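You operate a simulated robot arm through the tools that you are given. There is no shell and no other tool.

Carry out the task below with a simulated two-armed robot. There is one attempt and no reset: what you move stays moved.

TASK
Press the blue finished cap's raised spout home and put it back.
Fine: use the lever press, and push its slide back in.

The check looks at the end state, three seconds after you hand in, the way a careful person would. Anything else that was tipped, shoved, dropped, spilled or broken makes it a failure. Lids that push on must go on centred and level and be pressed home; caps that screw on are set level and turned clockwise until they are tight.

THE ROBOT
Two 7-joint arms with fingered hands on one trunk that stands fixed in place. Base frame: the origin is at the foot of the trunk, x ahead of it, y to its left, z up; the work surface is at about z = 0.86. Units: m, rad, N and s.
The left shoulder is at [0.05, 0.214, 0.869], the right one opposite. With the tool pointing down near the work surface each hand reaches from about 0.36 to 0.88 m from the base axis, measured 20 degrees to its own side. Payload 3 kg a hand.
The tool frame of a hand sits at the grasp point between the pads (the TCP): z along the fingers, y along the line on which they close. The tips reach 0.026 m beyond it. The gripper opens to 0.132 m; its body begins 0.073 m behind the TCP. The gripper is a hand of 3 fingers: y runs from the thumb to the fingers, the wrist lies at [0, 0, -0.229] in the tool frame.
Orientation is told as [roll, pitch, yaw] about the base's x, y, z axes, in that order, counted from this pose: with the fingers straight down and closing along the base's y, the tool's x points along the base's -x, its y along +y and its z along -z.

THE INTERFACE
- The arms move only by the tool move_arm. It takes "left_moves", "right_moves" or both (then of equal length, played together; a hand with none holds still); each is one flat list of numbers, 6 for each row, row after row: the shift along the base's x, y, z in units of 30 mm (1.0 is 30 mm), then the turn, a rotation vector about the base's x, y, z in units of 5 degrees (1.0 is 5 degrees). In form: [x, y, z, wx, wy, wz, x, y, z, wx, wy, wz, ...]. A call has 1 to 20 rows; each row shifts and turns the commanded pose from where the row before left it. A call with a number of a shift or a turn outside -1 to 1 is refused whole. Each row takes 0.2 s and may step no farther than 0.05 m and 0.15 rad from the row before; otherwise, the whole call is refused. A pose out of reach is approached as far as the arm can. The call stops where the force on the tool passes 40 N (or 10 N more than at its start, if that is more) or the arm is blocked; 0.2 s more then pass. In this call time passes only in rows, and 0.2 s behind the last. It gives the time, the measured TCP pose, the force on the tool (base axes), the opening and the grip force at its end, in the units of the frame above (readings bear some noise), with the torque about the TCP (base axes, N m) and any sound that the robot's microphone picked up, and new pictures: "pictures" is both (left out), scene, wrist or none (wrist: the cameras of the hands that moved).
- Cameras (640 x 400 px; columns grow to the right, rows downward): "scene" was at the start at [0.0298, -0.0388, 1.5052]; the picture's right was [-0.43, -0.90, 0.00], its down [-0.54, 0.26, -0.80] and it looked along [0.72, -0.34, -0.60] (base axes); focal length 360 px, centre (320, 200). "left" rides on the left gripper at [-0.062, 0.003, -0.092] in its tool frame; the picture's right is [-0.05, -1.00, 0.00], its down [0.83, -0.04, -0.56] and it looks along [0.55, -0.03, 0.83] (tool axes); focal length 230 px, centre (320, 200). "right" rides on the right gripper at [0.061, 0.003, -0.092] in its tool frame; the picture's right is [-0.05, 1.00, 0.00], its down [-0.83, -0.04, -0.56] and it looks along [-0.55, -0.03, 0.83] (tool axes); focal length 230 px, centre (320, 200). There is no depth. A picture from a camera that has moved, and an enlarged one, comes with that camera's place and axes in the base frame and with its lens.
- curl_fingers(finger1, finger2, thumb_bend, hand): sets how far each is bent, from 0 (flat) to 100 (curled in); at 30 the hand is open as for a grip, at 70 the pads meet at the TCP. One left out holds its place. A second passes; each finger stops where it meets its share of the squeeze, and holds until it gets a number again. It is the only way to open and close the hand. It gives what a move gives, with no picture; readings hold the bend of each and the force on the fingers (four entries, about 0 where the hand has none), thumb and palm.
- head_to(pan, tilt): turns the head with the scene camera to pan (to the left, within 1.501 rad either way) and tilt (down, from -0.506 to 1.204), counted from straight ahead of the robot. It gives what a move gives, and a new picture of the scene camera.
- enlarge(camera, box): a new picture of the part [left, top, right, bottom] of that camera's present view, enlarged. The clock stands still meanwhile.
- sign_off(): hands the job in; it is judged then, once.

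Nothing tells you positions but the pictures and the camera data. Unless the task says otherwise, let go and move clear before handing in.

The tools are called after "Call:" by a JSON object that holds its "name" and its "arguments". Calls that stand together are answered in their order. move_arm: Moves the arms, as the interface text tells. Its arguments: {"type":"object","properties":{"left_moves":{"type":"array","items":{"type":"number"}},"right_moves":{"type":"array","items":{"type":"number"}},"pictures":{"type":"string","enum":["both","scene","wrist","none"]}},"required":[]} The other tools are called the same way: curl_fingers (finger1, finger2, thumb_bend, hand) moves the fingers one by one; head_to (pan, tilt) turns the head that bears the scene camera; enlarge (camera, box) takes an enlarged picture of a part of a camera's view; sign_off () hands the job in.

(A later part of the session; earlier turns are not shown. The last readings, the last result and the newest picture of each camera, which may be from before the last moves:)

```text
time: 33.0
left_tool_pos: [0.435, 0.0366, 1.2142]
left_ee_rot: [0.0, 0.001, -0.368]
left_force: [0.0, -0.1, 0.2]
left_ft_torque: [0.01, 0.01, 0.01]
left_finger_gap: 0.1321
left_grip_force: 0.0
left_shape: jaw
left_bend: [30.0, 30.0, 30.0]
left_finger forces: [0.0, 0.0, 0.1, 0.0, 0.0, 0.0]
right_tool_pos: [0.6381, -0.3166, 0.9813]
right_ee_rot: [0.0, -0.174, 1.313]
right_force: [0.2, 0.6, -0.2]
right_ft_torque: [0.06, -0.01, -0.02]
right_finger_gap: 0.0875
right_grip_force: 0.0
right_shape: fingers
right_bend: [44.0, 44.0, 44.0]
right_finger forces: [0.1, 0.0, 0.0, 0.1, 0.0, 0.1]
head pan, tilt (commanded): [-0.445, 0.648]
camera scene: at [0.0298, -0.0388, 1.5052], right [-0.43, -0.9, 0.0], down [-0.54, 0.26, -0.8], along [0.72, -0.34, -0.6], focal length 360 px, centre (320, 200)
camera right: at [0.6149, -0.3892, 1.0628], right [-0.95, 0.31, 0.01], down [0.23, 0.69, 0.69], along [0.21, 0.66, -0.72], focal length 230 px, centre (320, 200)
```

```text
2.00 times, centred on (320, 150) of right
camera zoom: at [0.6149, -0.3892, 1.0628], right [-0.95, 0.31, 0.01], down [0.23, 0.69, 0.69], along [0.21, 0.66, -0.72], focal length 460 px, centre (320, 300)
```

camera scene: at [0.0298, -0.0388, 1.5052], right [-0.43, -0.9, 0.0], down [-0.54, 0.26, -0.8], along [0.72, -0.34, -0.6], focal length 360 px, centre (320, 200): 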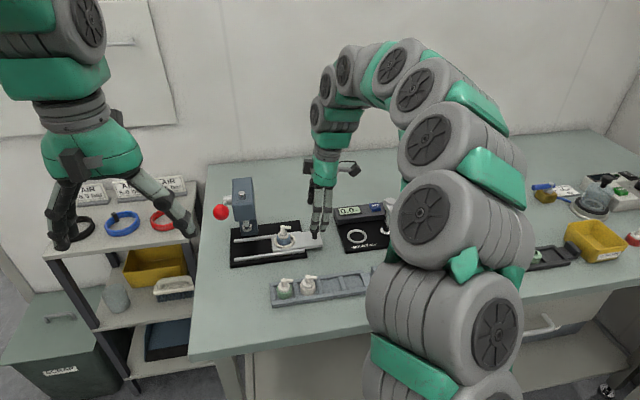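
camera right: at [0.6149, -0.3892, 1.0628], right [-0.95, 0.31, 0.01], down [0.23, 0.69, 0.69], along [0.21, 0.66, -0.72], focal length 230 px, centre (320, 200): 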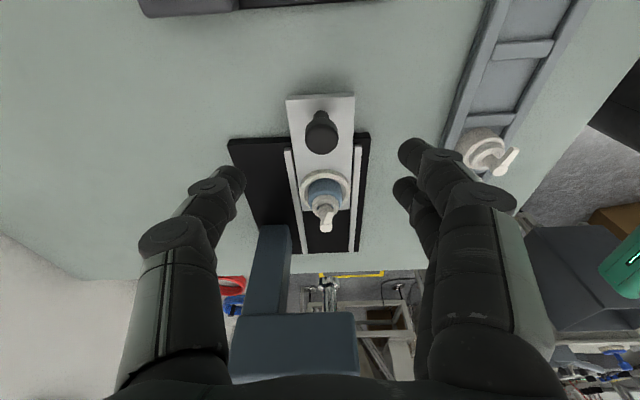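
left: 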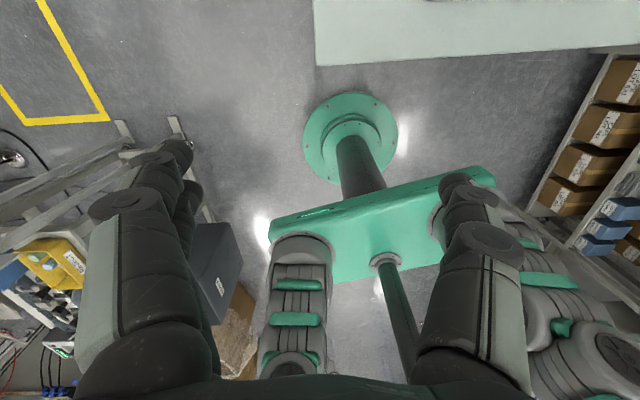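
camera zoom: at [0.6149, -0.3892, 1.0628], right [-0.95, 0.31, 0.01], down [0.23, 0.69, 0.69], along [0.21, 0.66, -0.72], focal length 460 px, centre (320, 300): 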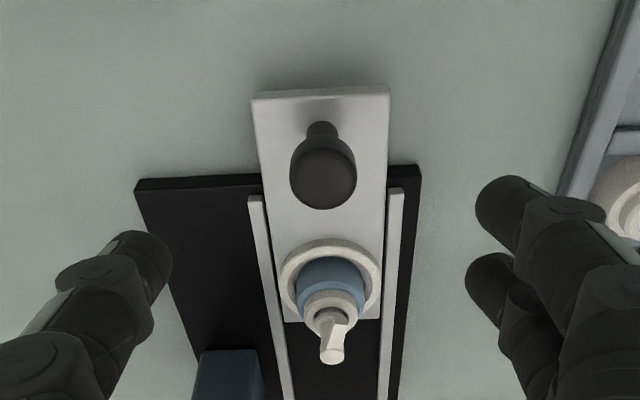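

Aligned with the knob. Lowering around it and gripping.

Call:
{"name": "move_arm", "arguments": {"right_moves": [0, 0.03, -0.9, 0, 0, 0, 0, 0.03, -0.9, 0, 0, 0], "pictures": "none"}}

Call:
{"name": "curl_fingers", "arguments": {"hand": "right", "finger1": 64, "finger2": 64, "thumb_bend": 64}}

Call:
{"name": "enlarge", "arguments": {"camera": "right", "box": [200, 50, 440, 250]}}

Call:
{"name": "curl_fingers", "arguments": {"hand": "right", "finger1": 70, "finger2": 70, "thumb_bend": 70}}

Call:
{"name": "enlarge", "arguments": {"camera": "right", "box": [200, 50, 440, 250]}}

```text
time: 33.6
left_tool_pos: [0.434, 0.0359, 1.2153]
left_ee_rot: [0.001, 0.0, -0.368]
left_force: [-0.4, 0.0, 0.1]
left_ft_torque: [-0.02, 0.0, -0.06]
left_finger_gap: 0.1321
left_grip_force: 0.1
left_shape: jaw
left_bend: [30.0, 30.0, 30.0]
left_finger forces: [0.1, 0.0, 0.0, 0.0, 0.0, 0.1]
right_tool_pos: [0.6368, -0.3169, 0.9279]
right_ee_rot: [-0.002, -0.174, 1.31]
right_force: [-0.9, 1.1, 0.7]
right_ft_torque: [0.02, -0.01, 0.02]
right_finger_gap: 0.0876
right_grip_force: 0.2
right_shape: fingers
right_bend: [44.0, 44.0, 44.0]
right_finger forces: [0.1, 0.0, 0.0, 0.0, 0.1, 0.1]
head pan, tilt (commanded): [-0.445, 0.648]
```

```text
time: 34.6
left_tool_pos: [0.4345, 0.0355, 1.2137]
left_ee_rot: [0.001, 0.001, -0.367]
left_force: [0.1, -0.3, 0.2]
left_ft_torque: [0.0, 0.02, 0.02]
left_finger_gap: 0.1317
left_grip_force: 0.0
left_shape: jaw
left_bend: [30.0, 30.0, 30.0]
left_finger forces: [0.1, 0.0, 0.0, 0.1, 0.1, 0.0]
right_tool_pos: [0.6367, -0.3153, 0.9264]
right_ee_rot: [-0.001, -0.174, 1.311]
right_force: [-0.1, -0.1, -0.2]
right_ft_torque: [-0.01, 0.02, 0.0]
right_finger_gap: 0.0234
right_grip_force: 0.6
right_shape: fingers
right_bend: [64.0, 64.0, 64.0]
right_finger forces: [0.1, 0.1, 0.0, 0.1, 0.3, 0.0]
head pan, tilt (commanded): [-0.445, 0.648]
```

```text
2.00 times, centred on (320, 150) of right
camera zoom: at [0.615, -0.3887, 1.0085], right [-0.95, 0.31, 0.01], down [0.23, 0.69, 0.69], along [0.21, 0.66, -0.72], focal length 460 px, centre (320, 300)
```

zoom: 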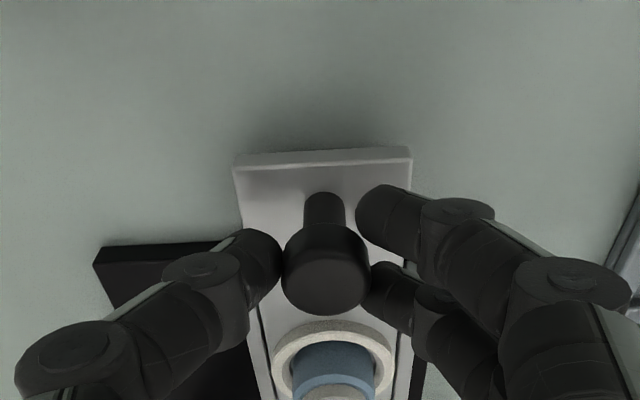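

```text
time: 35.6
left_tool_pos: [0.4349, 0.0364, 1.2153]
left_ee_rot: [0.0, 0.001, -0.366]
left_force: [0.5, 0.6, -0.5]
left_ft_torque: [0.01, 0.0, -0.03]
left_finger_gap: 0.1318
left_grip_force: 0.0
left_shape: jaw
left_bend: [30.0, 30.0, 30.0]
left_finger forces: [0.0, 0.1, 0.0, 0.0, 0.1, 0.0]
right_tool_pos: [0.6372, -0.3158, 0.9276]
right_ee_rot: [-0.001, -0.176, 1.311]
right_force: [0.0, 1.0, -3.5]
right_ft_torque: [0.0, 0.02, 0.04]
right_finger_gap: 0.0195
right_grip_force: 6.6
right_shape: fingers
right_bend: [65.0, 65.0, 67.0]
right_finger forces: [3.6, 3.5, 0.0, 0.0, 6.1, 0.1]
head pan, tilt (commanded): [-0.445, 0.648]
```

```text
2.00 times, centred on (320, 150) of right
camera zoom: at [0.6149, -0.3887, 1.0085], right [-0.95, 0.31, 0.01], down [0.23, 0.69, 0.69], along [0.21, 0.66, -0.72], focal length 460 px, centre (320, 300)
```

zoom: 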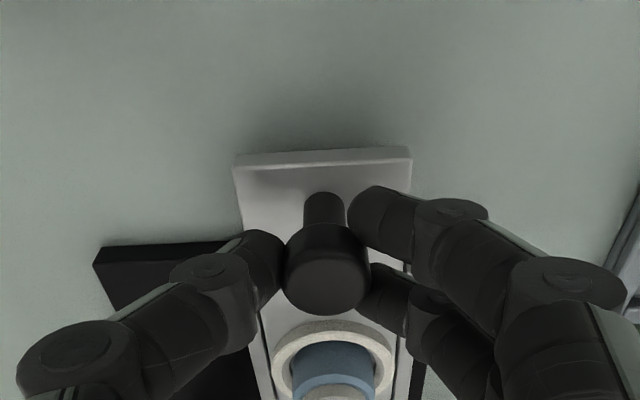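

Knob gripped. Pushing the slide in, retracing the pull.

Call:
{"name": "move_arm", "arguments": {"right_moves": [0.086, 0.322, 0, 0, 0, 0, 0.086, 0.322, 0, 0, 0, 0, 0.086, 0.322, 0, 0, 0, 0, 0.086, 0.322, 0, 0, 0, 0, 0.086, 0.322, 0, 0, 0, 0], "pictures": "both"}}

Call:
{"name": "enlarge", "arguments": {"camera": "scene", "box": [222, 170, 332, 260]}}

```text
time: 36.8
left_tool_pos: [0.4339, 0.0357, 1.2147]
left_ee_rot: [0.0, 0.0, -0.368]
left_force: [-0.5, 0.7, 0.7]
left_ft_torque: [0.0, 0.01, 0.0]
left_finger_gap: 0.132
left_grip_force: 0.1
left_shape: jaw
left_bend: [30.0, 30.0, 30.0]
left_finger forces: [0.0, 0.0, 0.0, 0.0, 0.1, 0.0]
right_tool_pos: [0.6495, -0.2646, 0.9267]
right_ee_rot: [0.0, -0.174, 1.312]
right_force: [0.8, -0.7, -1.7]
right_ft_torque: [-0.05, -0.06, -0.04]
right_finger_gap: 0.0194
right_grip_force: 7.6
right_shape: fingers
right_bend: [66.0, 66.0, 67.0]
right_finger forces: [3.5, 3.3, 0.0, 0.0, 7.8, 0.0]
head pan, tilt (commanded): [-0.445, 0.648]
camera scene: at [0.0299, -0.0388, 1.5052], right [-0.43, -0.9, 0.0], down [-0.54, 0.26, -0.8], along [0.72, -0.34, -0.6], focal length 360 px, centre (320, 200)
camera right: at [0.6278, -0.3375, 1.008], right [-0.95, 0.31, 0.01], down [0.23, 0.69, 0.69], along [0.21, 0.66, -0.72], focal length 230 px, centre (320, 200)
```

scene: 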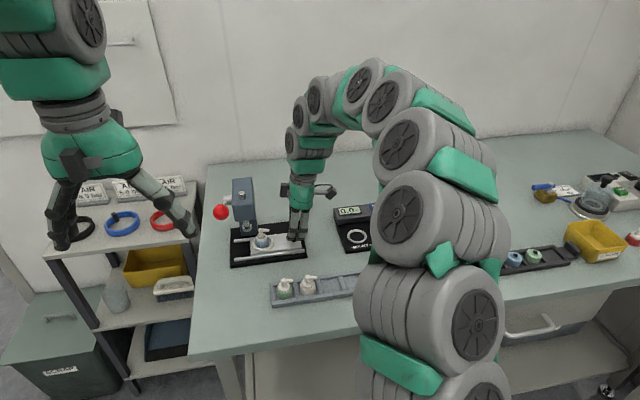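
right: 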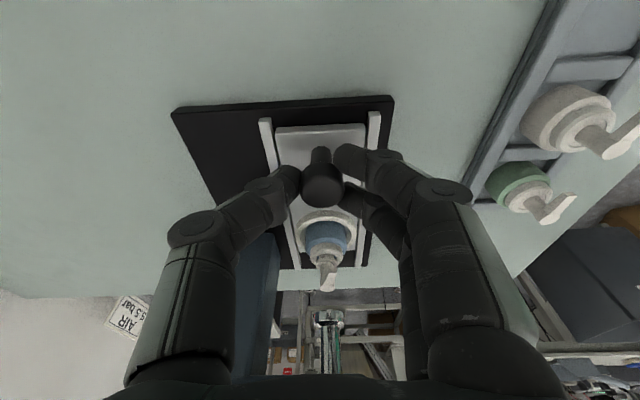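

```text
4.44 times, centred on (277, 215) of scene
camera zoom: at [0.0299, -0.0388, 1.5052], right [-0.43, -0.9, 0.0], down [-0.54, 0.26, -0.8], along [0.72, -0.34, -0.6], focal length 1602 px, centre (511, 133)
```

zoom: 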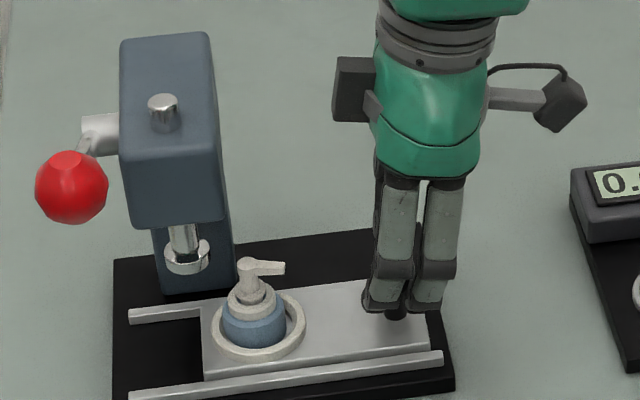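

The slide glides in with the cap standing. About 30 mm remains; I continue slowly.

Call:
{"name": "move_arm", "arguments": {"right_moves": [0.086, 0.322, 0, 0, 0, 0, 0.086, 0.322, 0, 0, 0, 0, 0.06, 0.225, 0, 0, 0, 0], "pictures": "none"}}

Call:
{"name": "enlarge", "arguments": {"camera": "scene", "box": [222, 170, 332, 260]}}

Call:
{"name": "enlarge", "arguments": {"camera": "right", "box": [200, 80, 440, 330]}}

```text
time: 37.6
left_tool_pos: [0.4345, 0.0357, 1.2145]
left_ee_rot: [0.002, -0.001, -0.37]
left_force: [0.2, -0.3, 0.0]
left_ft_torque: [-0.01, -0.05, 0.01]
left_finger_gap: 0.1318
left_grip_force: 0.0
left_shape: jaw
left_bend: [30.0, 30.0, 30.0]
left_finger forces: [0.0, 0.1, 0.0, 0.0, 0.0, 0.0]
right_tool_pos: [0.6569, -0.2382, 0.9263]
right_ee_rot: [-0.001, -0.175, 1.31]
right_force: [-2.9, 2.8, -5.3]
right_ft_torque: [-0.01, 0.05, 0.01]
right_finger_gap: 0.0194
right_grip_force: 7.7
right_shape: fingers
right_bend: [65.0, 66.0, 67.0]
right_finger forces: [4.0, 4.4, 0.1, 0.2, 5.6, 0.0]
head pan, tilt (commanded): [-0.445, 0.648]
```

```text
4.44 times, centred on (277, 215) of scene
camera zoom: at [0.0299, -0.0388, 1.5052], right [-0.43, -0.9, 0.0], down [-0.54, 0.26, -0.8], along [0.72, -0.34, -0.6], focal length 1602 px, centre (511, 133)
```

zoom: 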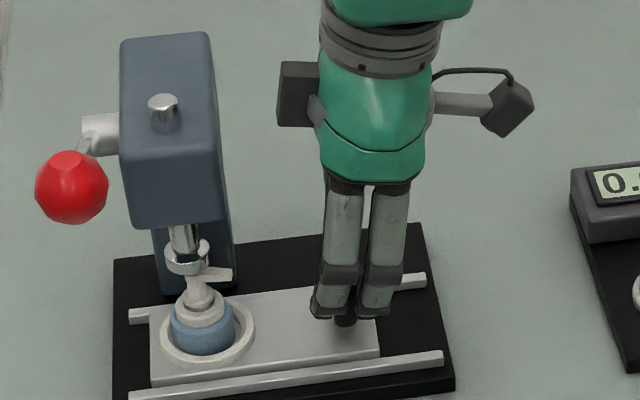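

```text
1.60 times, centred on (320, 205) of right
camera zoom: at [0.6353, -0.3106, 1.0086], right [-0.95, 0.31, 0.01], down [0.23, 0.69, 0.69], along [0.21, 0.66, -0.72], focal length 368 px, centre (320, 192)
```

zoom: 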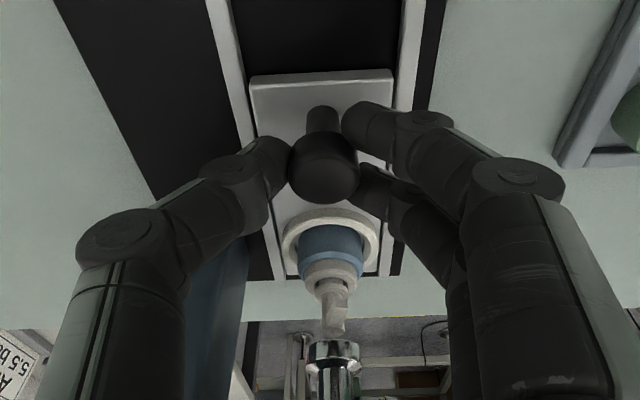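

Nearly home. I'll compare with the starting view of the slide to see how much remains.

Call:
{"name": "enlarge", "arguments": {"camera": "scene", "box": [228, 212, 308, 262]}}

```text
8.00 times, centred on (268, 237) of scene
camera zoom: at [0.0299, -0.0388, 1.5052], right [-0.43, -0.9, 0.0], down [-0.54, 0.26, -0.8], along [0.72, -0.34, -0.6], focal length 2883 px, centre (736, -96)
```

zoom: 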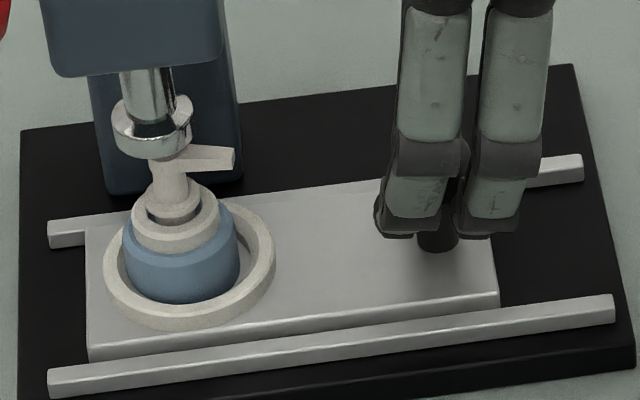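

About 4 mm remains. I'll push the last bit gently.

Call:
{"name": "move_arm", "arguments": {"right_moves": [0.022, 0.08, 0, 0, 0, 0, 0.022, 0.08, 0, 0, 0, 0], "pictures": "none"}}

Call:
{"name": "enlarge", "arguments": {"camera": "scene", "box": [228, 212, 308, 262]}}

```text
time: 38.2
left_tool_pos: [0.4346, 0.0344, 1.2144]
left_ee_rot: [0.0, 0.0, -0.369]
left_force: [0.8, 0.1, 0.4]
left_ft_torque: [0.01, -0.02, 0.0]
left_finger_gap: 0.1318
left_grip_force: 0.2
left_shape: jaw
left_bend: [30.0, 30.0, 30.0]
left_finger forces: [0.0, 0.1, 0.0, 0.1, 0.0, 0.0]
right_tool_pos: [0.6578, -0.2356, 0.9283]
right_ee_rot: [0.0, -0.174, 1.311]
right_force: [-1.5, 0.3, -2.9]
right_ft_torque: [0.02, 0.03, 0.01]
right_finger_gap: 0.0196
right_grip_force: 7.3
right_shape: fingers
right_bend: [65.0, 66.0, 67.0]
right_finger forces: [4.5, 4.5, 0.0, 0.0, 5.5, 0.1]
head pan, tilt (commanded): [-0.445, 0.648]
```

```text
8.00 times, centred on (268, 237) of scene
camera zoom: at [0.0298, -0.0388, 1.5052], right [-0.43, -0.9, 0.0], down [-0.54, 0.26, -0.8], along [0.72, -0.34, -0.6], focal length 2883 px, centre (736, -96)
```

zoom: 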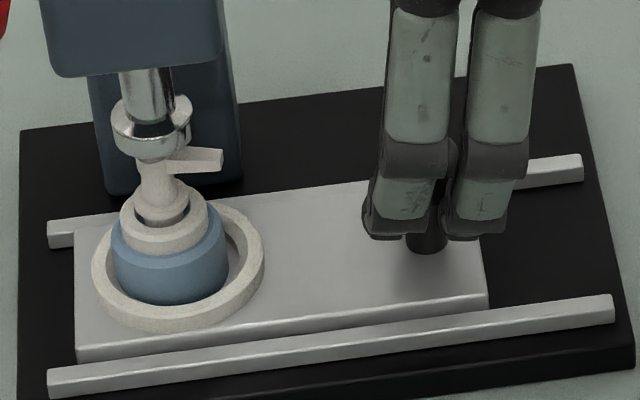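

Within a millimetre of its starting place. I'll nudge once more to feel the stop.

Call:
{"name": "move_arm", "arguments": {"right_moves": [0.013, 0.05, 0, 0, 0, 0, 0.009, 0.032, 0, 0, 0, 0], "pictures": "none"}}

Call:
{"name": "enlarge", "arguments": {"camera": "scene", "box": [228, 212, 308, 262]}}

Call:
{"name": "enlarge", "arguments": {"camera": "right", "box": [200, 130, 440, 330]}}

```text
time: 38.8
left_tool_pos: [0.4351, 0.0356, 1.2148]
left_ee_rot: [0.001, -0.002, -0.37]
left_force: [0.3, -0.2, -0.1]
left_ft_torque: [-0.03, -0.01, -0.04]
left_finger_gap: 0.1318
left_grip_force: 0.1
left_shape: jaw
left_bend: [30.0, 30.0, 30.0]
left_finger forces: [0.1, 0.0, 0.1, 0.0, 0.1, 0.1]
right_tool_pos: [0.6597, -0.2332, 0.9277]
right_ee_rot: [0.0, -0.174, 1.31]
right_force: [-4.9, -9.9, -2.4]
right_ft_torque: [-0.18, 0.09, 0.04]
right_finger_gap: 0.0199
right_grip_force: 8.2
right_shape: fingers
right_bend: [65.0, 66.0, 67.0]
right_finger forces: [7.6, 2.4, 0.1, 0.0, 5.7, 0.0]
head pan, tilt (commanded): [-0.445, 0.648]
```

```text
8.00 times, centred on (268, 237) of scene
camera zoom: at [0.0298, -0.039, 1.5052], right [-0.43, -0.9, 0.0], down [-0.54, 0.26, -0.8], along [0.72, -0.34, -0.6], focal length 2883 px, centre (736, -96)
```

zoom: 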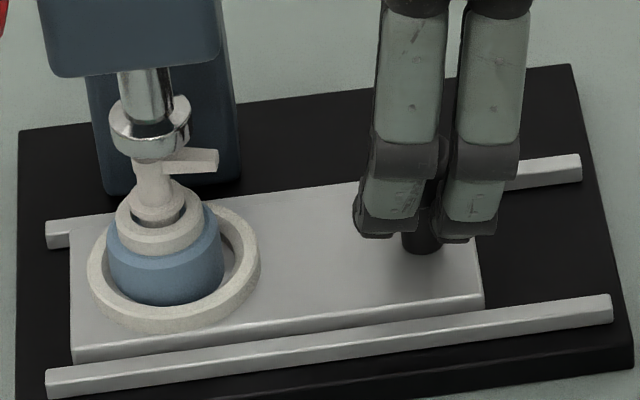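

```text
2.00 times, centred on (320, 230) of right
camera zoom: at [0.637, -0.3051, 1.0085], right [-0.95, 0.31, 0.01], down [0.23, 0.69, 0.69], along [0.21, 0.66, -0.72], focal length 460 px, centre (320, 140)
```

zoom: 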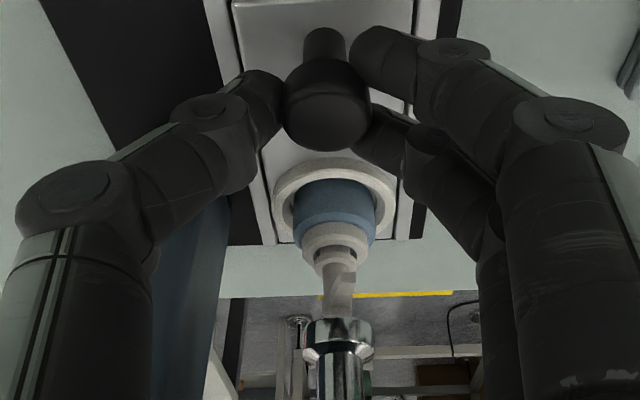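

At its end stop (about 10 N). I'll release the knob, rise, and back the right hand away to the right.

Call:
{"name": "curl_fingers", "arguments": {"hand": "right", "finger1": 44, "finger2": 44, "thumb_bend": 44}}

Call:
{"name": "move_arm", "arguments": {"right_moves": [0, -0.05, 0.9, 0, 0, 0, 0, -0.1, 1, 0, 0, 0, -0.1, -0.3, 1, 0, 0, 0, -0.2, -0.5, 1, 0, 0, 0, -0.4, -0.7, 1, -0.483, 0.129, 0, -0.6, -0.8, 0.5, -0.483, 0.129, 0, -0.8, -0.8, 0.5, -0.483, 0.129, 0, -0.8, -0.8, 0.3, -0.483, 0.129, 0, -0.8, -0.8, 0, 0, 0, 0], "pictures": "both"}}

Call:
{"name": "enlarge", "arguments": {"camera": "scene", "box": [228, 212, 308, 262]}}

Call:
{"name": "enlarge", "arguments": {"camera": "scene", "box": [200, 165, 280, 215]}}

```text
time: 39.8
left_tool_pos: [0.4353, 0.0368, 1.213]
left_ee_rot: [-0.002, 0.001, -0.368]
left_force: [-0.2, 0.1, -0.3]
left_ft_torque: [-0.02, 0.01, -0.03]
left_finger_gap: 0.1318
left_grip_force: 0.0
left_shape: jaw
left_bend: [30.0, 30.0, 30.0]
left_finger forces: [0.0, 0.0, 0.1, 0.0, 0.0, 0.0]
right_tool_pos: [0.6604, -0.2326, 0.9283]
right_ee_rot: [-0.001, -0.174, 1.311]
right_force: [0.1, -0.4, 1.0]
right_ft_torque: [0.0, -0.03, -0.01]
right_finger_gap: 0.0875
right_grip_force: 0.0
right_shape: fingers
right_bend: [44.0, 44.0, 44.0]
right_finger forces: [0.1, 0.0, 0.0, 0.0, 0.0, 0.0]
head pan, tilt (commanded): [-0.445, 0.648]
```

```text
time: 41.8
left_tool_pos: [0.4336, 0.036, 1.2143]
left_ee_rot: [0.0, -0.001, -0.367]
left_force: [0.4, 0.0, -0.4]
left_ft_torque: [0.03, 0.03, -0.01]
left_finger_gap: 0.1317
left_grip_force: 0.1
left_shape: jaw
left_bend: [30.0, 30.0, 30.0]
left_finger forces: [0.1, 0.1, 0.0, 0.0, 0.0, 0.0]
right_tool_pos: [0.5466, -0.3753, 1.1096]
right_ee_rot: [0.002, 0.002, 1.311]
right_force: [0.5, -0.2, -0.2]
right_ft_torque: [-0.02, -0.03, 0.01]
right_finger_gap: 0.0877
right_grip_force: 0.1
right_shape: fingers
right_bend: [44.0, 44.0, 44.0]
right_finger forces: [0.0, 0.0, 0.0, 0.0, 0.1, 0.0]
head pan, tilt (commanded): [-0.445, 0.648]
camera scene: at [0.0298, -0.0388, 1.5052], right [-0.43, -0.9, 0.0], down [-0.54, 0.26, -0.8], along [0.72, -0.34, -0.6], focal length 360 px, centre (320, 200)
camera right: at [0.5288, -0.4344, 1.2028], right [-0.95, 0.31, 0.0], down [0.26, 0.79, 0.55], along [0.17, 0.53, -0.83], focal length 230 px, centre (320, 200)
```

scene: 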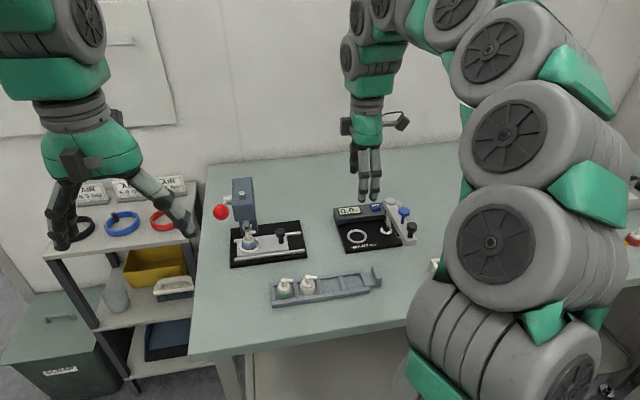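
right: 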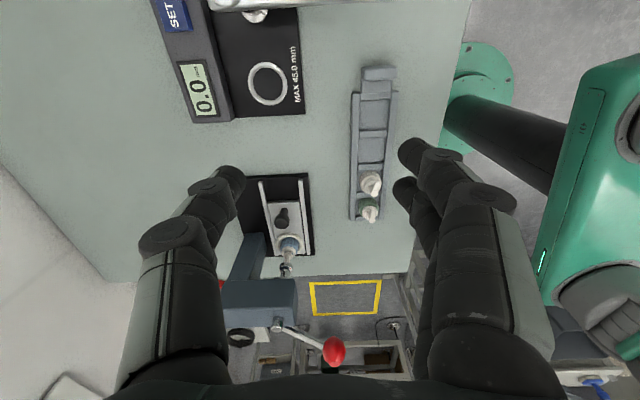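

```text
8.00 times, centred on (268, 237) of scene
camera zoom: at [0.0298, -0.0388, 1.5052], right [-0.43, -0.9, 0.0], down [-0.54, 0.26, -0.8], along [0.72, -0.34, -0.6], focal length 2883 px, centre (736, -96)
```

zoom: 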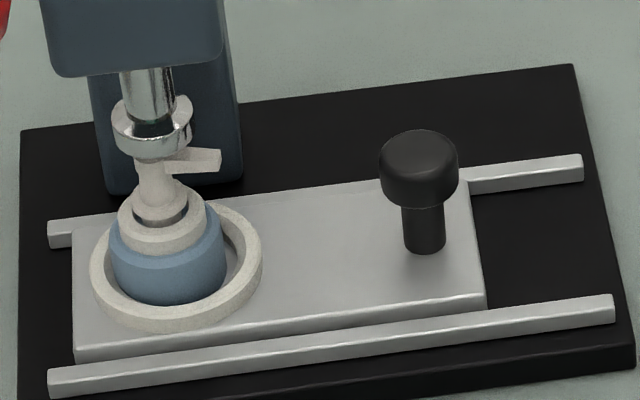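

```text
8.00 times, centred on (240, 190) of scene
camera zoom: at [0.0298, -0.0388, 1.5052], right [-0.43, -0.9, 0.0], down [-0.54, 0.26, -0.8], along [0.72, -0.34, -0.6], focal length 2883 px, centre (960, 280)
```

zoom: 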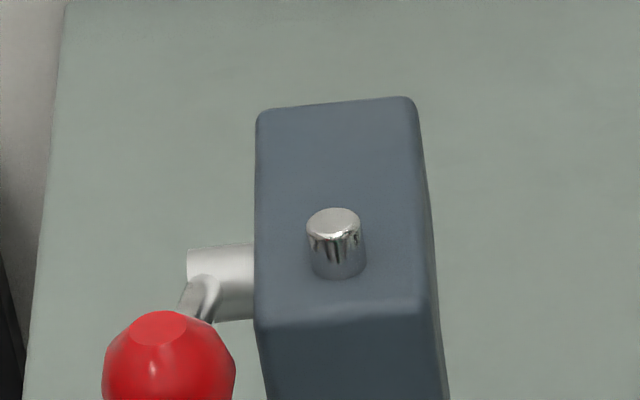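

The slide sits exactly as at the start, with the cap's spout under the ram. Next I look at the lever geometry from this side before bringing in the left hand.

Call:
{"name": "enlarge", "arguments": {"camera": "right", "box": [230, 240, 358, 370]}}

Call:
{"name": "enlarge", "arguments": {"camera": "scene", "box": [196, 185, 276, 235]}}

```text
3.08 times, centred on (294, 305) of right
camera zoom: at [0.5288, -0.4344, 1.2028], right [-0.95, 0.31, 0.0], down [0.26, 0.79, 0.55], along [0.17, 0.53, -0.83], focal length 708 px, centre (400, -123)
```

zoom: 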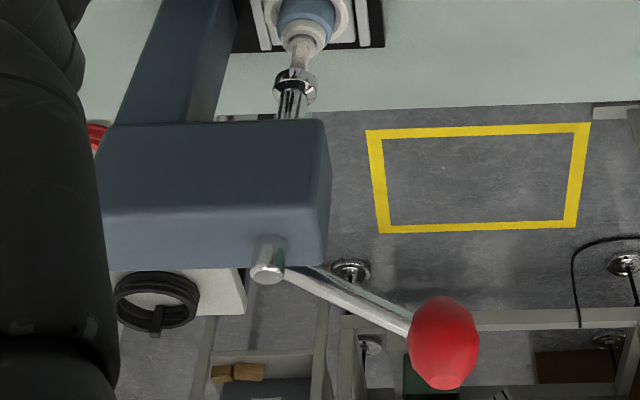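

```text
8.00 times, centred on (236, 210) of scene
camera zoom: at [0.0298, -0.0388, 1.5052], right [-0.43, -0.9, 0.0], down [-0.54, 0.26, -0.8], along [0.72, -0.34, -0.6], focal length 2883 px, centre (992, 120)
```

zoom: 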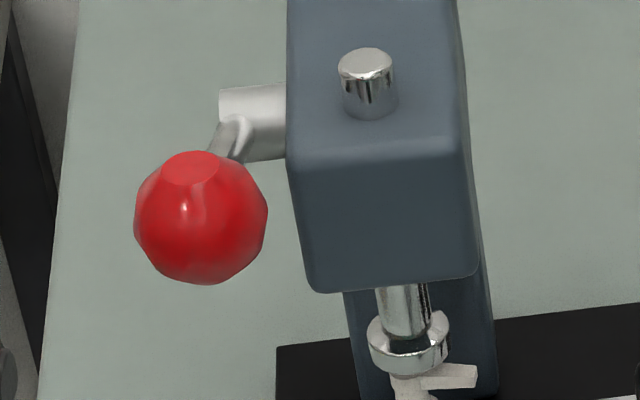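

The ball is confirmed at (0.616, -0.101, 1.056), about 33 mm across; the lever rises toward the robot. I'll close the left hand to a near-shut three-point tip and bring it above the ball.

Call:
{"name": "curl_fingers", "arguments": {"hand": "left", "finger1": 66, "finger2": 66, "thumb_bend": 66}}

Call:
{"name": "move_arm", "arguments": {"left_moves": [0.754, -0.568, -0.271, 0, 0, 0.155, 0.754, -0.568, -0.271, 0, 0, 0.155, 0.754, -0.568, -0.271, 0, 0, 0.155, 0.754, -0.568, -0.271, 0, 0, 0.155, 0.754, -0.568, -0.271, 0, 0, 0.155, 0.754, -0.568, -0.271, 0, 0, 0.155, 0.754, -0.568, -0.271, 0, 0, 0.155, 0.754, -0.568, -0.271, 0, 0, 0.155], "pictures": "both"}}

```text
time: 42.8
left_tool_pos: [0.4347, 0.0354, 1.2153]
left_ee_rot: [0.001, 0.0, -0.369]
left_force: [0.0, 0.1, 0.2]
left_ft_torque: [0.0, -0.02, 0.0]
left_finger_gap: 0.0171
left_grip_force: 0.0
left_shape: fingers
left_bend: [66.0, 66.0, 66.0]
left_finger forces: [0.1, 0.0, 0.0, 0.0, 0.1, 0.1]
right_tool_pos: [0.5476, -0.377, 1.1098]
right_ee_rot: [0.001, -0.001, 1.31]
right_force: [1.1, 1.1, 0.2]
right_ft_torque: [0.02, 0.03, -0.02]
right_finger_gap: 0.0877
right_grip_force: 0.0
right_shape: fingers
right_bend: [44.0, 44.0, 44.0]
right_finger forces: [0.1, 0.1, 0.0, 0.0, 0.0, 0.1]
head pan, tilt (commanded): [-0.445, 0.648]
```

```text
time: 44.6
left_tool_pos: [0.6186, -0.0998, 1.1494]
left_ee_rot: [-0.001, -0.001, -0.259]
left_force: [0.8, 0.8, 0.0]
left_ft_torque: [-0.04, 0.01, 0.0]
left_finger_gap: 0.0172
left_grip_force: 0.0
left_shape: fingers
left_bend: [66.0, 66.0, 66.0]
left_finger forces: [0.0, 0.0, 0.1, 0.1, 0.0, 0.0]
right_tool_pos: [0.5476, -0.376, 1.1098]
right_ee_rot: [0.001, 0.001, 1.312]
right_force: [0.4, 0.5, 0.3]
right_ft_torque: [0.0, 0.0, -0.01]
right_finger_gap: 0.0877
right_grip_force: 0.0
right_shape: fingers
right_bend: [44.0, 44.0, 44.0]
right_finger forces: [0.0, 0.0, 0.0, 0.0, 0.0, 0.1]
head pan, tilt (commanded): [-0.445, 0.648]
camera scene: at [0.03, -0.0387, 1.5052], right [-0.43, -0.9, 0.0], down [-0.54, 0.26, -0.8], along [0.72, -0.34, -0.6], focal length 360 px, centre (320, 200)
camera left: at [0.6788, -0.1112, 1.2425], right [-0.21, -0.98, 0.0], down [-0.81, 0.17, 0.55], along [-0.54, 0.11, -0.83], focal length 230 px, centre (320, 200)
```

scene: 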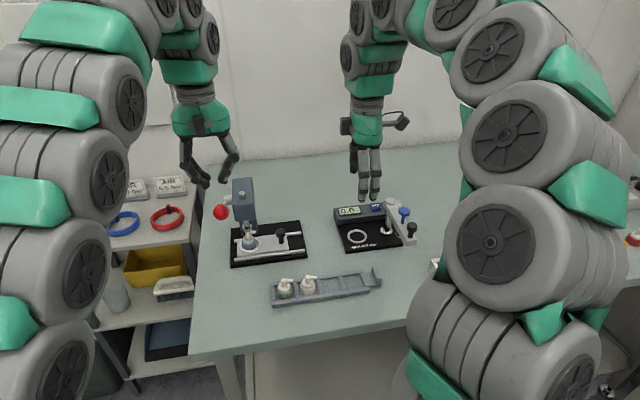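
left: 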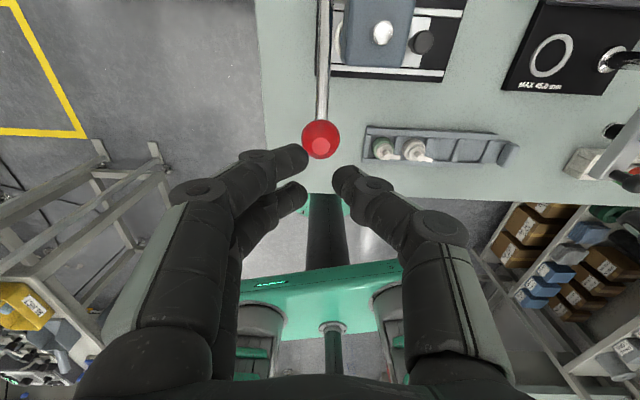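

The ball is directly under the left TCP. Lowering toward it.

Call:
{"name": "move_arm", "arguments": {"left_moves": [0, 0, -0.6, 0, 0, 0, 0, 0, -0.6, 0, 0, 0], "pictures": "none"}}

Call:
{"name": "enlarge", "arguments": {"camera": "left", "box": [220, 60, 420, 260]}}

Call:
{"name": "enlarge", "arguments": {"camera": "scene", "box": [180, 140, 276, 230]}}

```text
time: 45.2
left_tool_pos: [0.6164, -0.1004, 1.1143]
left_ee_rot: [0.0, -0.002, -0.26]
left_force: [0.2, -0.1, -0.5]
left_ft_torque: [0.02, 0.03, 0.02]
left_finger_gap: 0.0169
left_grip_force: 0.1
left_shape: fingers
left_bend: [66.0, 66.0, 66.0]
left_finger forces: [0.0, 0.1, 0.0, 0.0, 0.0, 0.0]
right_tool_pos: [0.5466, -0.3767, 1.1093]
right_ee_rot: [-0.001, -0.001, 1.311]
right_force: [1.2, 0.8, 0.2]
right_ft_torque: [-0.03, 0.01, 0.01]
right_finger_gap: 0.0878
right_grip_force: 0.1
right_shape: fingers
right_bend: [44.0, 44.0, 44.0]
right_finger forces: [0.0, 0.1, 0.1, 0.0, 0.1, 0.1]
head pan, tilt (commanded): [-0.445, 0.648]
```

```text
2.00 times, centred on (320, 160) of left
camera zoom: at [0.6768, -0.1113, 1.2066], right [-0.21, -0.98, 0.0], down [-0.81, 0.17, 0.55], along [-0.54, 0.11, -0.83], focal length 460 px, centre (320, 280)
```

zoom: 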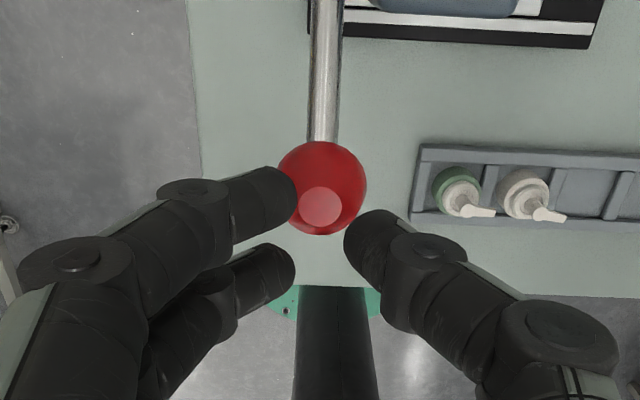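

```text
4.44 times, centred on (228, 185) of scene
camera zoom: at [0.0298, -0.0388, 1.5052], right [-0.43, -0.9, 0.0], down [-0.54, 0.26, -0.8], along [0.72, -0.34, -0.6], focal length 1602 px, centre (729, 267)
```

zoom: 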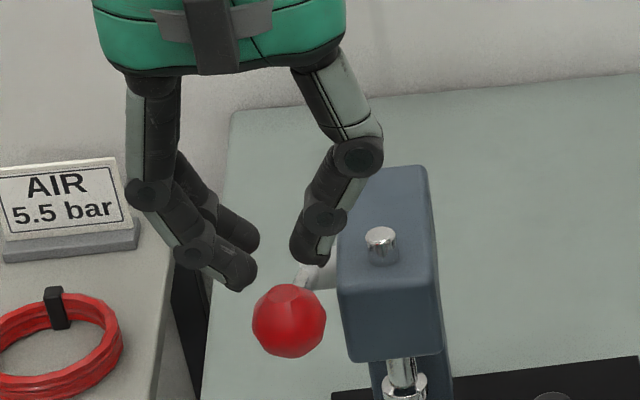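

Aligned. I'll go down in small steps until the tips take the ball.

Call:
{"name": "move_arm", "arguments": {"left_moves": [0, 0, -0.2, 0, 0, 0, 0, 0, -0.2, 0, 0, 0, 0, 0, -0.2, 0, 0, 0], "pictures": "none"}}

Call:
{"name": "enlarge", "arguments": {"camera": "left", "box": [220, 60, 420, 260]}}

Call:
{"name": "enlarge", "arguments": {"camera": "scene", "box": [180, 140, 276, 230]}}

```text
time: 46.0
left_tool_pos: [0.6151, -0.1003, 1.0956]
left_ee_rot: [-0.001, 0.002, -0.259]
left_force: [0.9, -0.9, 1.4]
left_ft_torque: [0.04, 0.01, 0.0]
left_finger_gap: 0.0171
left_grip_force: 0.1
left_shape: fingers
left_bend: [66.0, 66.0, 66.0]
left_finger forces: [0.0, 0.0, 0.0, 0.0, 0.0, 0.1]
right_tool_pos: [0.547, -0.3769, 1.1105]
right_ee_rot: [-0.001, 0.0, 1.31]
right_force: [0.0, -0.9, 0.5]
right_ft_torque: [-0.01, 0.0, 0.02]
right_finger_gap: 0.0873
right_grip_force: 0.0
right_shape: fingers
right_bend: [44.0, 44.0, 44.0]
right_finger forces: [0.0, 0.1, 0.0, 0.1, 0.1, 0.1]
head pan, tilt (commanded): [-0.445, 0.648]
```

```text
2.00 times, centred on (320, 160) of left
camera zoom: at [0.676, -0.1116, 1.1882], right [-0.21, -0.98, 0.0], down [-0.81, 0.17, 0.56], along [-0.54, 0.11, -0.83], focal length 460 px, centre (320, 280)
```

zoom: 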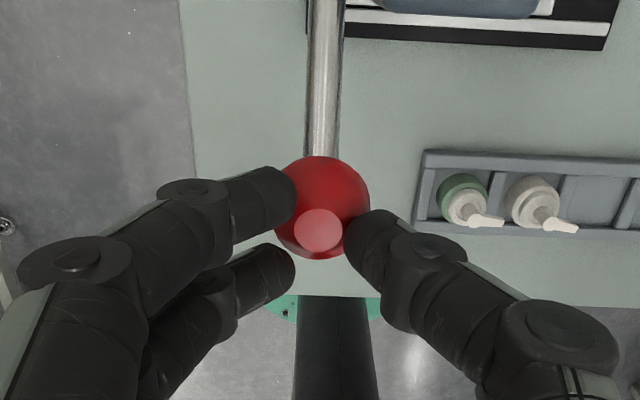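

```text
4.44 times, centred on (228, 185) of scene
camera zoom: at [0.0298, -0.0388, 1.5052], right [-0.43, -0.9, 0.0], down [-0.54, 0.26, -0.8], along [0.72, -0.34, -0.6], focal length 1602 px, centre (729, 267)
```

zoom: 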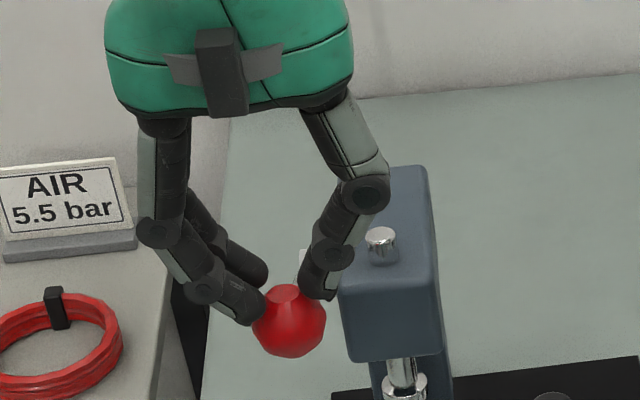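

Almost touching. I'll look at the rod's root from the left camera to get the pivot for the arc.

Call:
{"name": "enlarge", "arguments": {"camera": "left", "box": [250, 0, 410, 100]}}

```text
4.00 times, centred on (330, 50) of left
camera zoom: at [0.676, -0.1116, 1.1882], right [-0.21, -0.98, 0.0], down [-0.81, 0.17, 0.56], along [-0.54, 0.11, -0.83], focal length 920 px, centre (280, 800)
```

zoom: 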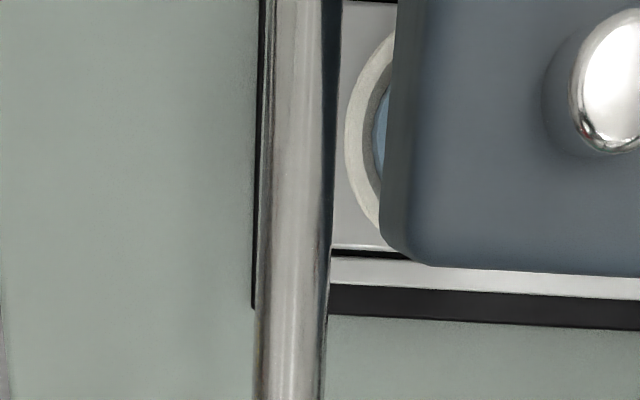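

The pivot is roughly 90 mm behind and 45 mm below the ball, so the arc radius is about 100 mm. I'll centre on the ball and touch down.

Call:
{"name": "move_arm", "arguments": {"left_moves": [0.047, -0.08, -0.15, 0, 0, 0, 0, 0, -0.15, 0, 0, 0, 0, 0, -0.12, 0, 0, 0], "pictures": "none"}}

Call:
{"name": "enlarge", "arguments": {"camera": "left", "box": [220, 60, 420, 260]}}

Call:
{"name": "enlarge", "arguments": {"camera": "scene", "box": [180, 150, 276, 240]}}

```text
time: 46.8
left_tool_pos: [0.6168, -0.1043, 1.0825]
left_ee_rot: [0.001, -0.001, -0.26]
left_force: [-1.0, 2.3, 0.6]
left_ft_torque: [0.07, 0.02, 0.03]
left_finger_gap: 0.017
left_grip_force: 1.5
left_shape: fingers
left_bend: [66.0, 64.0, 66.0]
left_finger forces: [0.0, 2.8, 0.0, 0.0, 0.0, 0.0]
right_tool_pos: [0.5473, -0.3768, 1.11]
right_ee_rot: [0.002, 0.001, 1.312]
right_force: [-1.1, 0.0, -0.8]
right_ft_torque: [0.0, 0.03, 0.0]
right_finger_gap: 0.0877
right_grip_force: 0.1
right_shape: fingers
right_bend: [44.0, 44.0, 44.0]
right_finger forces: [0.1, 0.1, 0.0, 0.0, 0.1, 0.0]
head pan, tilt (commanded): [-0.445, 0.648]
```

```text
2.00 times, centred on (320, 160) of left
camera zoom: at [0.6766, -0.1144, 1.1751], right [-0.21, -0.98, 0.0], down [-0.81, 0.17, 0.55], along [-0.54, 0.11, -0.83], focal length 460 px, centre (320, 280)
```

zoom: 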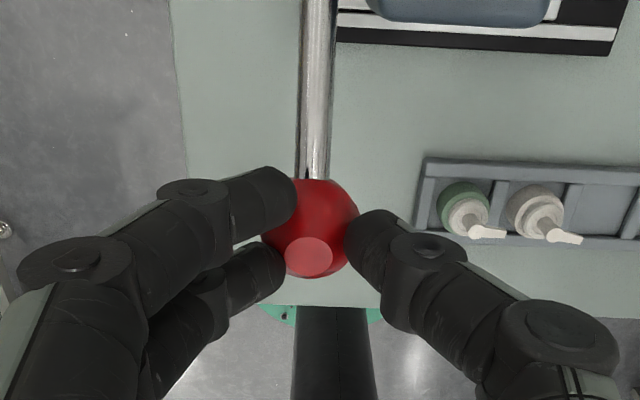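

```text
4.44 times, centred on (228, 195) of scene
camera zoom: at [0.0298, -0.0388, 1.5052], right [-0.43, -0.9, 0.0], down [-0.54, 0.26, -0.8], along [0.72, -0.34, -0.6], focal length 1602 px, centre (729, 222)
```

zoom: 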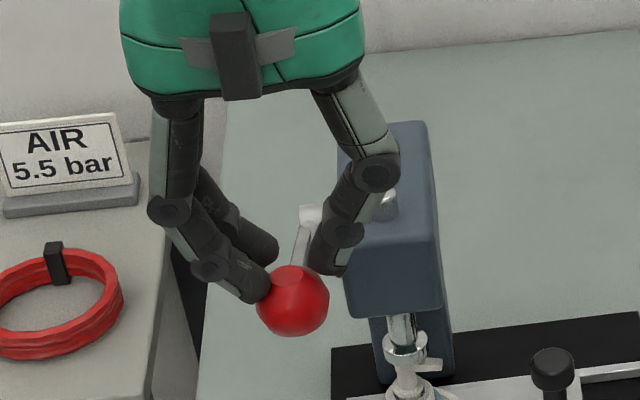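

The lever is light and already following: the ball has dropped about 11 mm with hardly any force. I'll keep following the arc down.

Call:
{"name": "move_arm", "arguments": {"left_moves": [-0.07, 0.081, -0.287, 0, 0, 0, -0.085, 0.023, -0.287, 0, 0, 0], "pictures": "none"}}

Call:
{"name": "enlarge", "arguments": {"camera": "left", "box": [220, 60, 420, 260]}}

Call:
{"name": "enlarge", "arguments": {"camera": "scene", "box": [200, 170, 296, 260]}}

```text
time: 47.4
left_tool_pos: [0.613, -0.0993, 1.0655]
left_ee_rot: [-0.001, 0.0, -0.258]
left_force: [-0.9, 0.4, 2.0]
left_ft_torque: [-0.01, 0.04, -0.04]
left_finger_gap: 0.0171
left_grip_force: 0.6
left_shape: fingers
left_bend: [66.0, 65.0, 66.0]
left_finger forces: [0.0, 1.1, 0.0, 0.0, 0.9, 0.0]
right_tool_pos: [0.5469, -0.3754, 1.1097]
right_ee_rot: [0.001, 0.001, 1.312]
right_force: [-0.6, 0.4, 0.4]
right_ft_torque: [-0.01, -0.03, -0.02]
right_finger_gap: 0.0875
right_grip_force: 0.0
right_shape: fingers
right_bend: [44.0, 44.0, 44.0]
right_finger forces: [0.0, 0.1, 0.0, 0.0, 0.1, 0.0]
head pan, tilt (commanded): [-0.445, 0.648]
```

```text
2.00 times, centred on (320, 160) of left
camera zoom: at [0.6729, -0.1107, 1.158], right [-0.21, -0.98, 0.0], down [-0.81, 0.17, 0.55], along [-0.54, 0.11, -0.83], focal length 460 px, centre (320, 280)
```

zoom: 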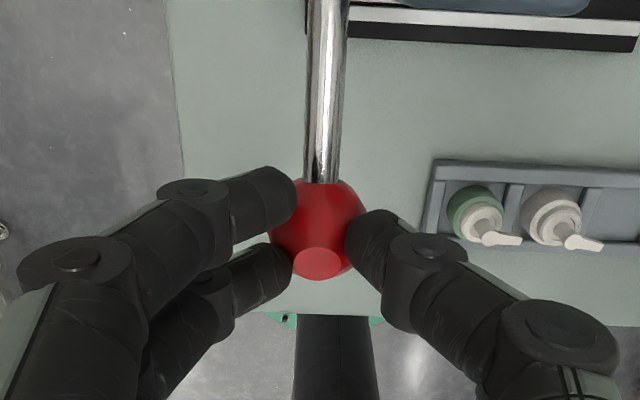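

```text
4.44 times, centred on (248, 215) of scene
camera zoom: at [0.0298, -0.0388, 1.5052], right [-0.43, -0.9, 0.0], down [-0.54, 0.26, -0.8], along [0.72, -0.34, -0.6], focal length 1602 px, centre (640, 133)
```

zoom: 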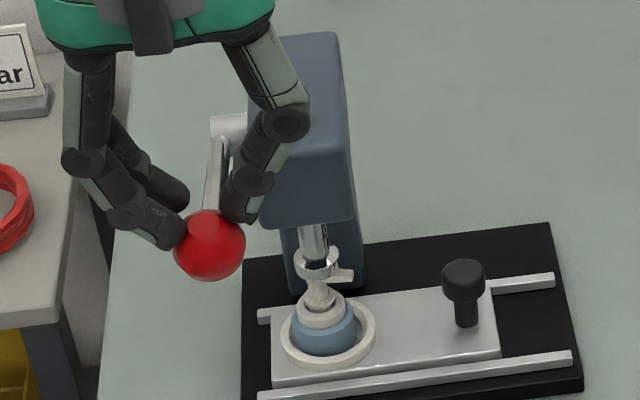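

Following well at about 2 N, with the ram nearing the spout. Continuing straight down through the level part of the arc.

Call:
{"name": "move_arm", "arguments": {"left_moves": [-0.02, 0, -0.25, 0, 0, 0, -0.01, 0, -0.25, 0, 0, 0], "pictures": "none"}}

Call:
{"name": "enlarge", "arguments": {"camera": "scene", "box": [200, 170, 296, 260]}}

Call:
{"name": "enlarge", "arguments": {"camera": "scene", "box": [240, 212, 304, 252]}}

```text
time: 48.0
left_tool_pos: [0.611, -0.0993, 1.0518]
left_ee_rot: [0.001, -0.002, -0.258]
left_force: [-2.0, 1.2, 1.3]
left_ft_torque: [0.05, 0.03, -0.02]
left_finger_gap: 0.0173
left_grip_force: 1.2
left_shape: fingers
left_bend: [66.0, 65.0, 66.0]
left_finger forces: [0.1, 1.8, 0.1, 0.0, 0.7, 0.1]
right_tool_pos: [0.5474, -0.3768, 1.1093]
right_ee_rot: [0.001, -0.001, 1.311]
right_force: [0.1, 0.3, 0.8]
right_ft_torque: [0.01, 0.01, -0.01]
right_finger_gap: 0.0876
right_grip_force: 0.1
right_shape: fingers
right_bend: [44.0, 44.0, 44.0]
right_finger forces: [0.1, 0.1, 0.0, 0.1, 0.0, 0.0]
head pan, tilt (commanded): [-0.445, 0.648]
```

```text
4.44 times, centred on (248, 215) of scene
camera zoom: at [0.0298, -0.0388, 1.5052], right [-0.43, -0.9, 0.0], down [-0.54, 0.26, -0.8], along [0.72, -0.34, -0.6], focal length 1602 px, centre (640, 133)
```

zoom: 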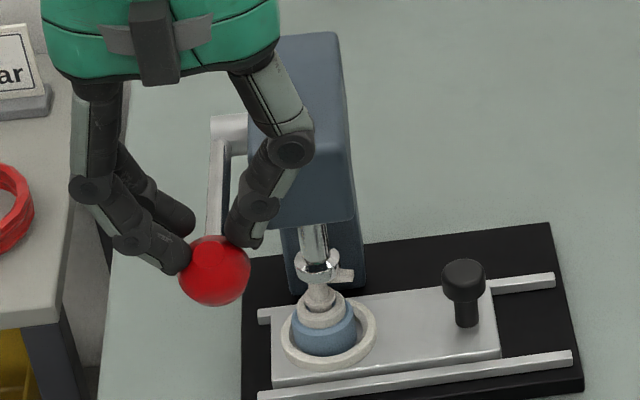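

```text
10.00 times, centred on (272, 232) of scene
camera zoom: at [0.0298, -0.0388, 1.5052], right [-0.43, -0.9, 0.0], down [-0.54, 0.26, -0.8], along [0.72, -0.34, -0.6], focal length 3604 px, centre (800, -120)
```

zoom: 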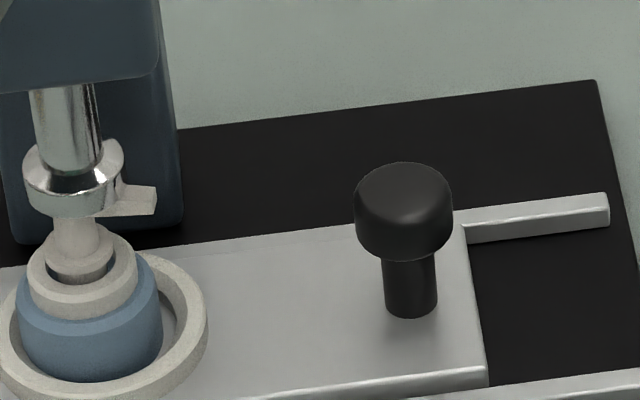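

The ram is just meeting the spout, force still low. Continuing in small steps.

Call:
{"name": "move_arm", "arguments": {"left_moves": [0.02, -0.005, -0.2, 0, 0, 0, 0.03, -0.007, -0.2, 0, 0, 0], "pictures": "none"}}

Call:
{"name": "enlarge", "arguments": {"camera": "scene", "box": [200, 170, 296, 260]}}

Call:
{"name": "enlarge", "arguments": {"camera": "scene", "box": [230, 212, 294, 252]}}

```text
time: 48.6
left_tool_pos: [0.6139, -0.1003, 1.0392]
left_ee_rot: [0.001, -0.001, -0.261]
left_force: [-2.7, 3.5, 2.5]
left_ft_torque: [0.1, 0.09, -0.01]
left_finger_gap: 0.017
left_grip_force: 2.1
left_shape: fingers
left_bend: [66.0, 65.0, 66.0]
left_finger forces: [0.0, 3.8, 0.1, 0.1, 0.2, 0.0]
right_tool_pos: [0.5471, -0.3771, 1.1104]
right_ee_rot: [-0.001, 0.001, 1.31]
right_force: [-0.6, -0.3, -0.5]
right_ft_torque: [-0.01, 0.02, -0.03]
right_finger_gap: 0.0875
right_grip_force: 0.1
right_shape: fingers
right_bend: [44.0, 44.0, 44.0]
right_finger forces: [0.0, 0.0, 0.0, 0.0, 0.0, 0.0]
head pan, tilt (commanded): [-0.445, 0.648]
```

```text
4.44 times, centred on (248, 215) of scene
camera zoom: at [0.0298, -0.0388, 1.5052], right [-0.43, -0.9, 0.0], down [-0.54, 0.26, -0.8], along [0.72, -0.34, -0.6], focal length 1602 px, centre (640, 133)
```

zoom: 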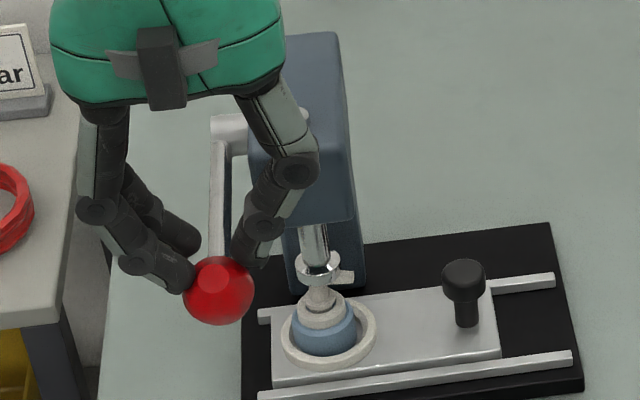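

```text
10.00 times, centred on (262, 232) of scene
camera zoom: at [0.0298, -0.0388, 1.5052], right [-0.43, -0.9, 0.0], down [-0.54, 0.26, -0.8], along [0.72, -0.34, -0.6], focal length 3604 px, centre (900, -120)
```

zoom: 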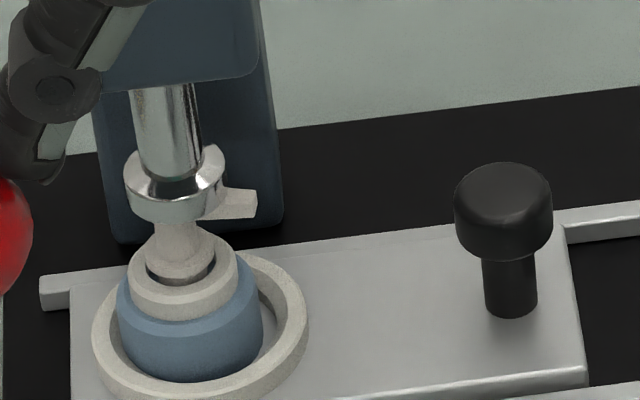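

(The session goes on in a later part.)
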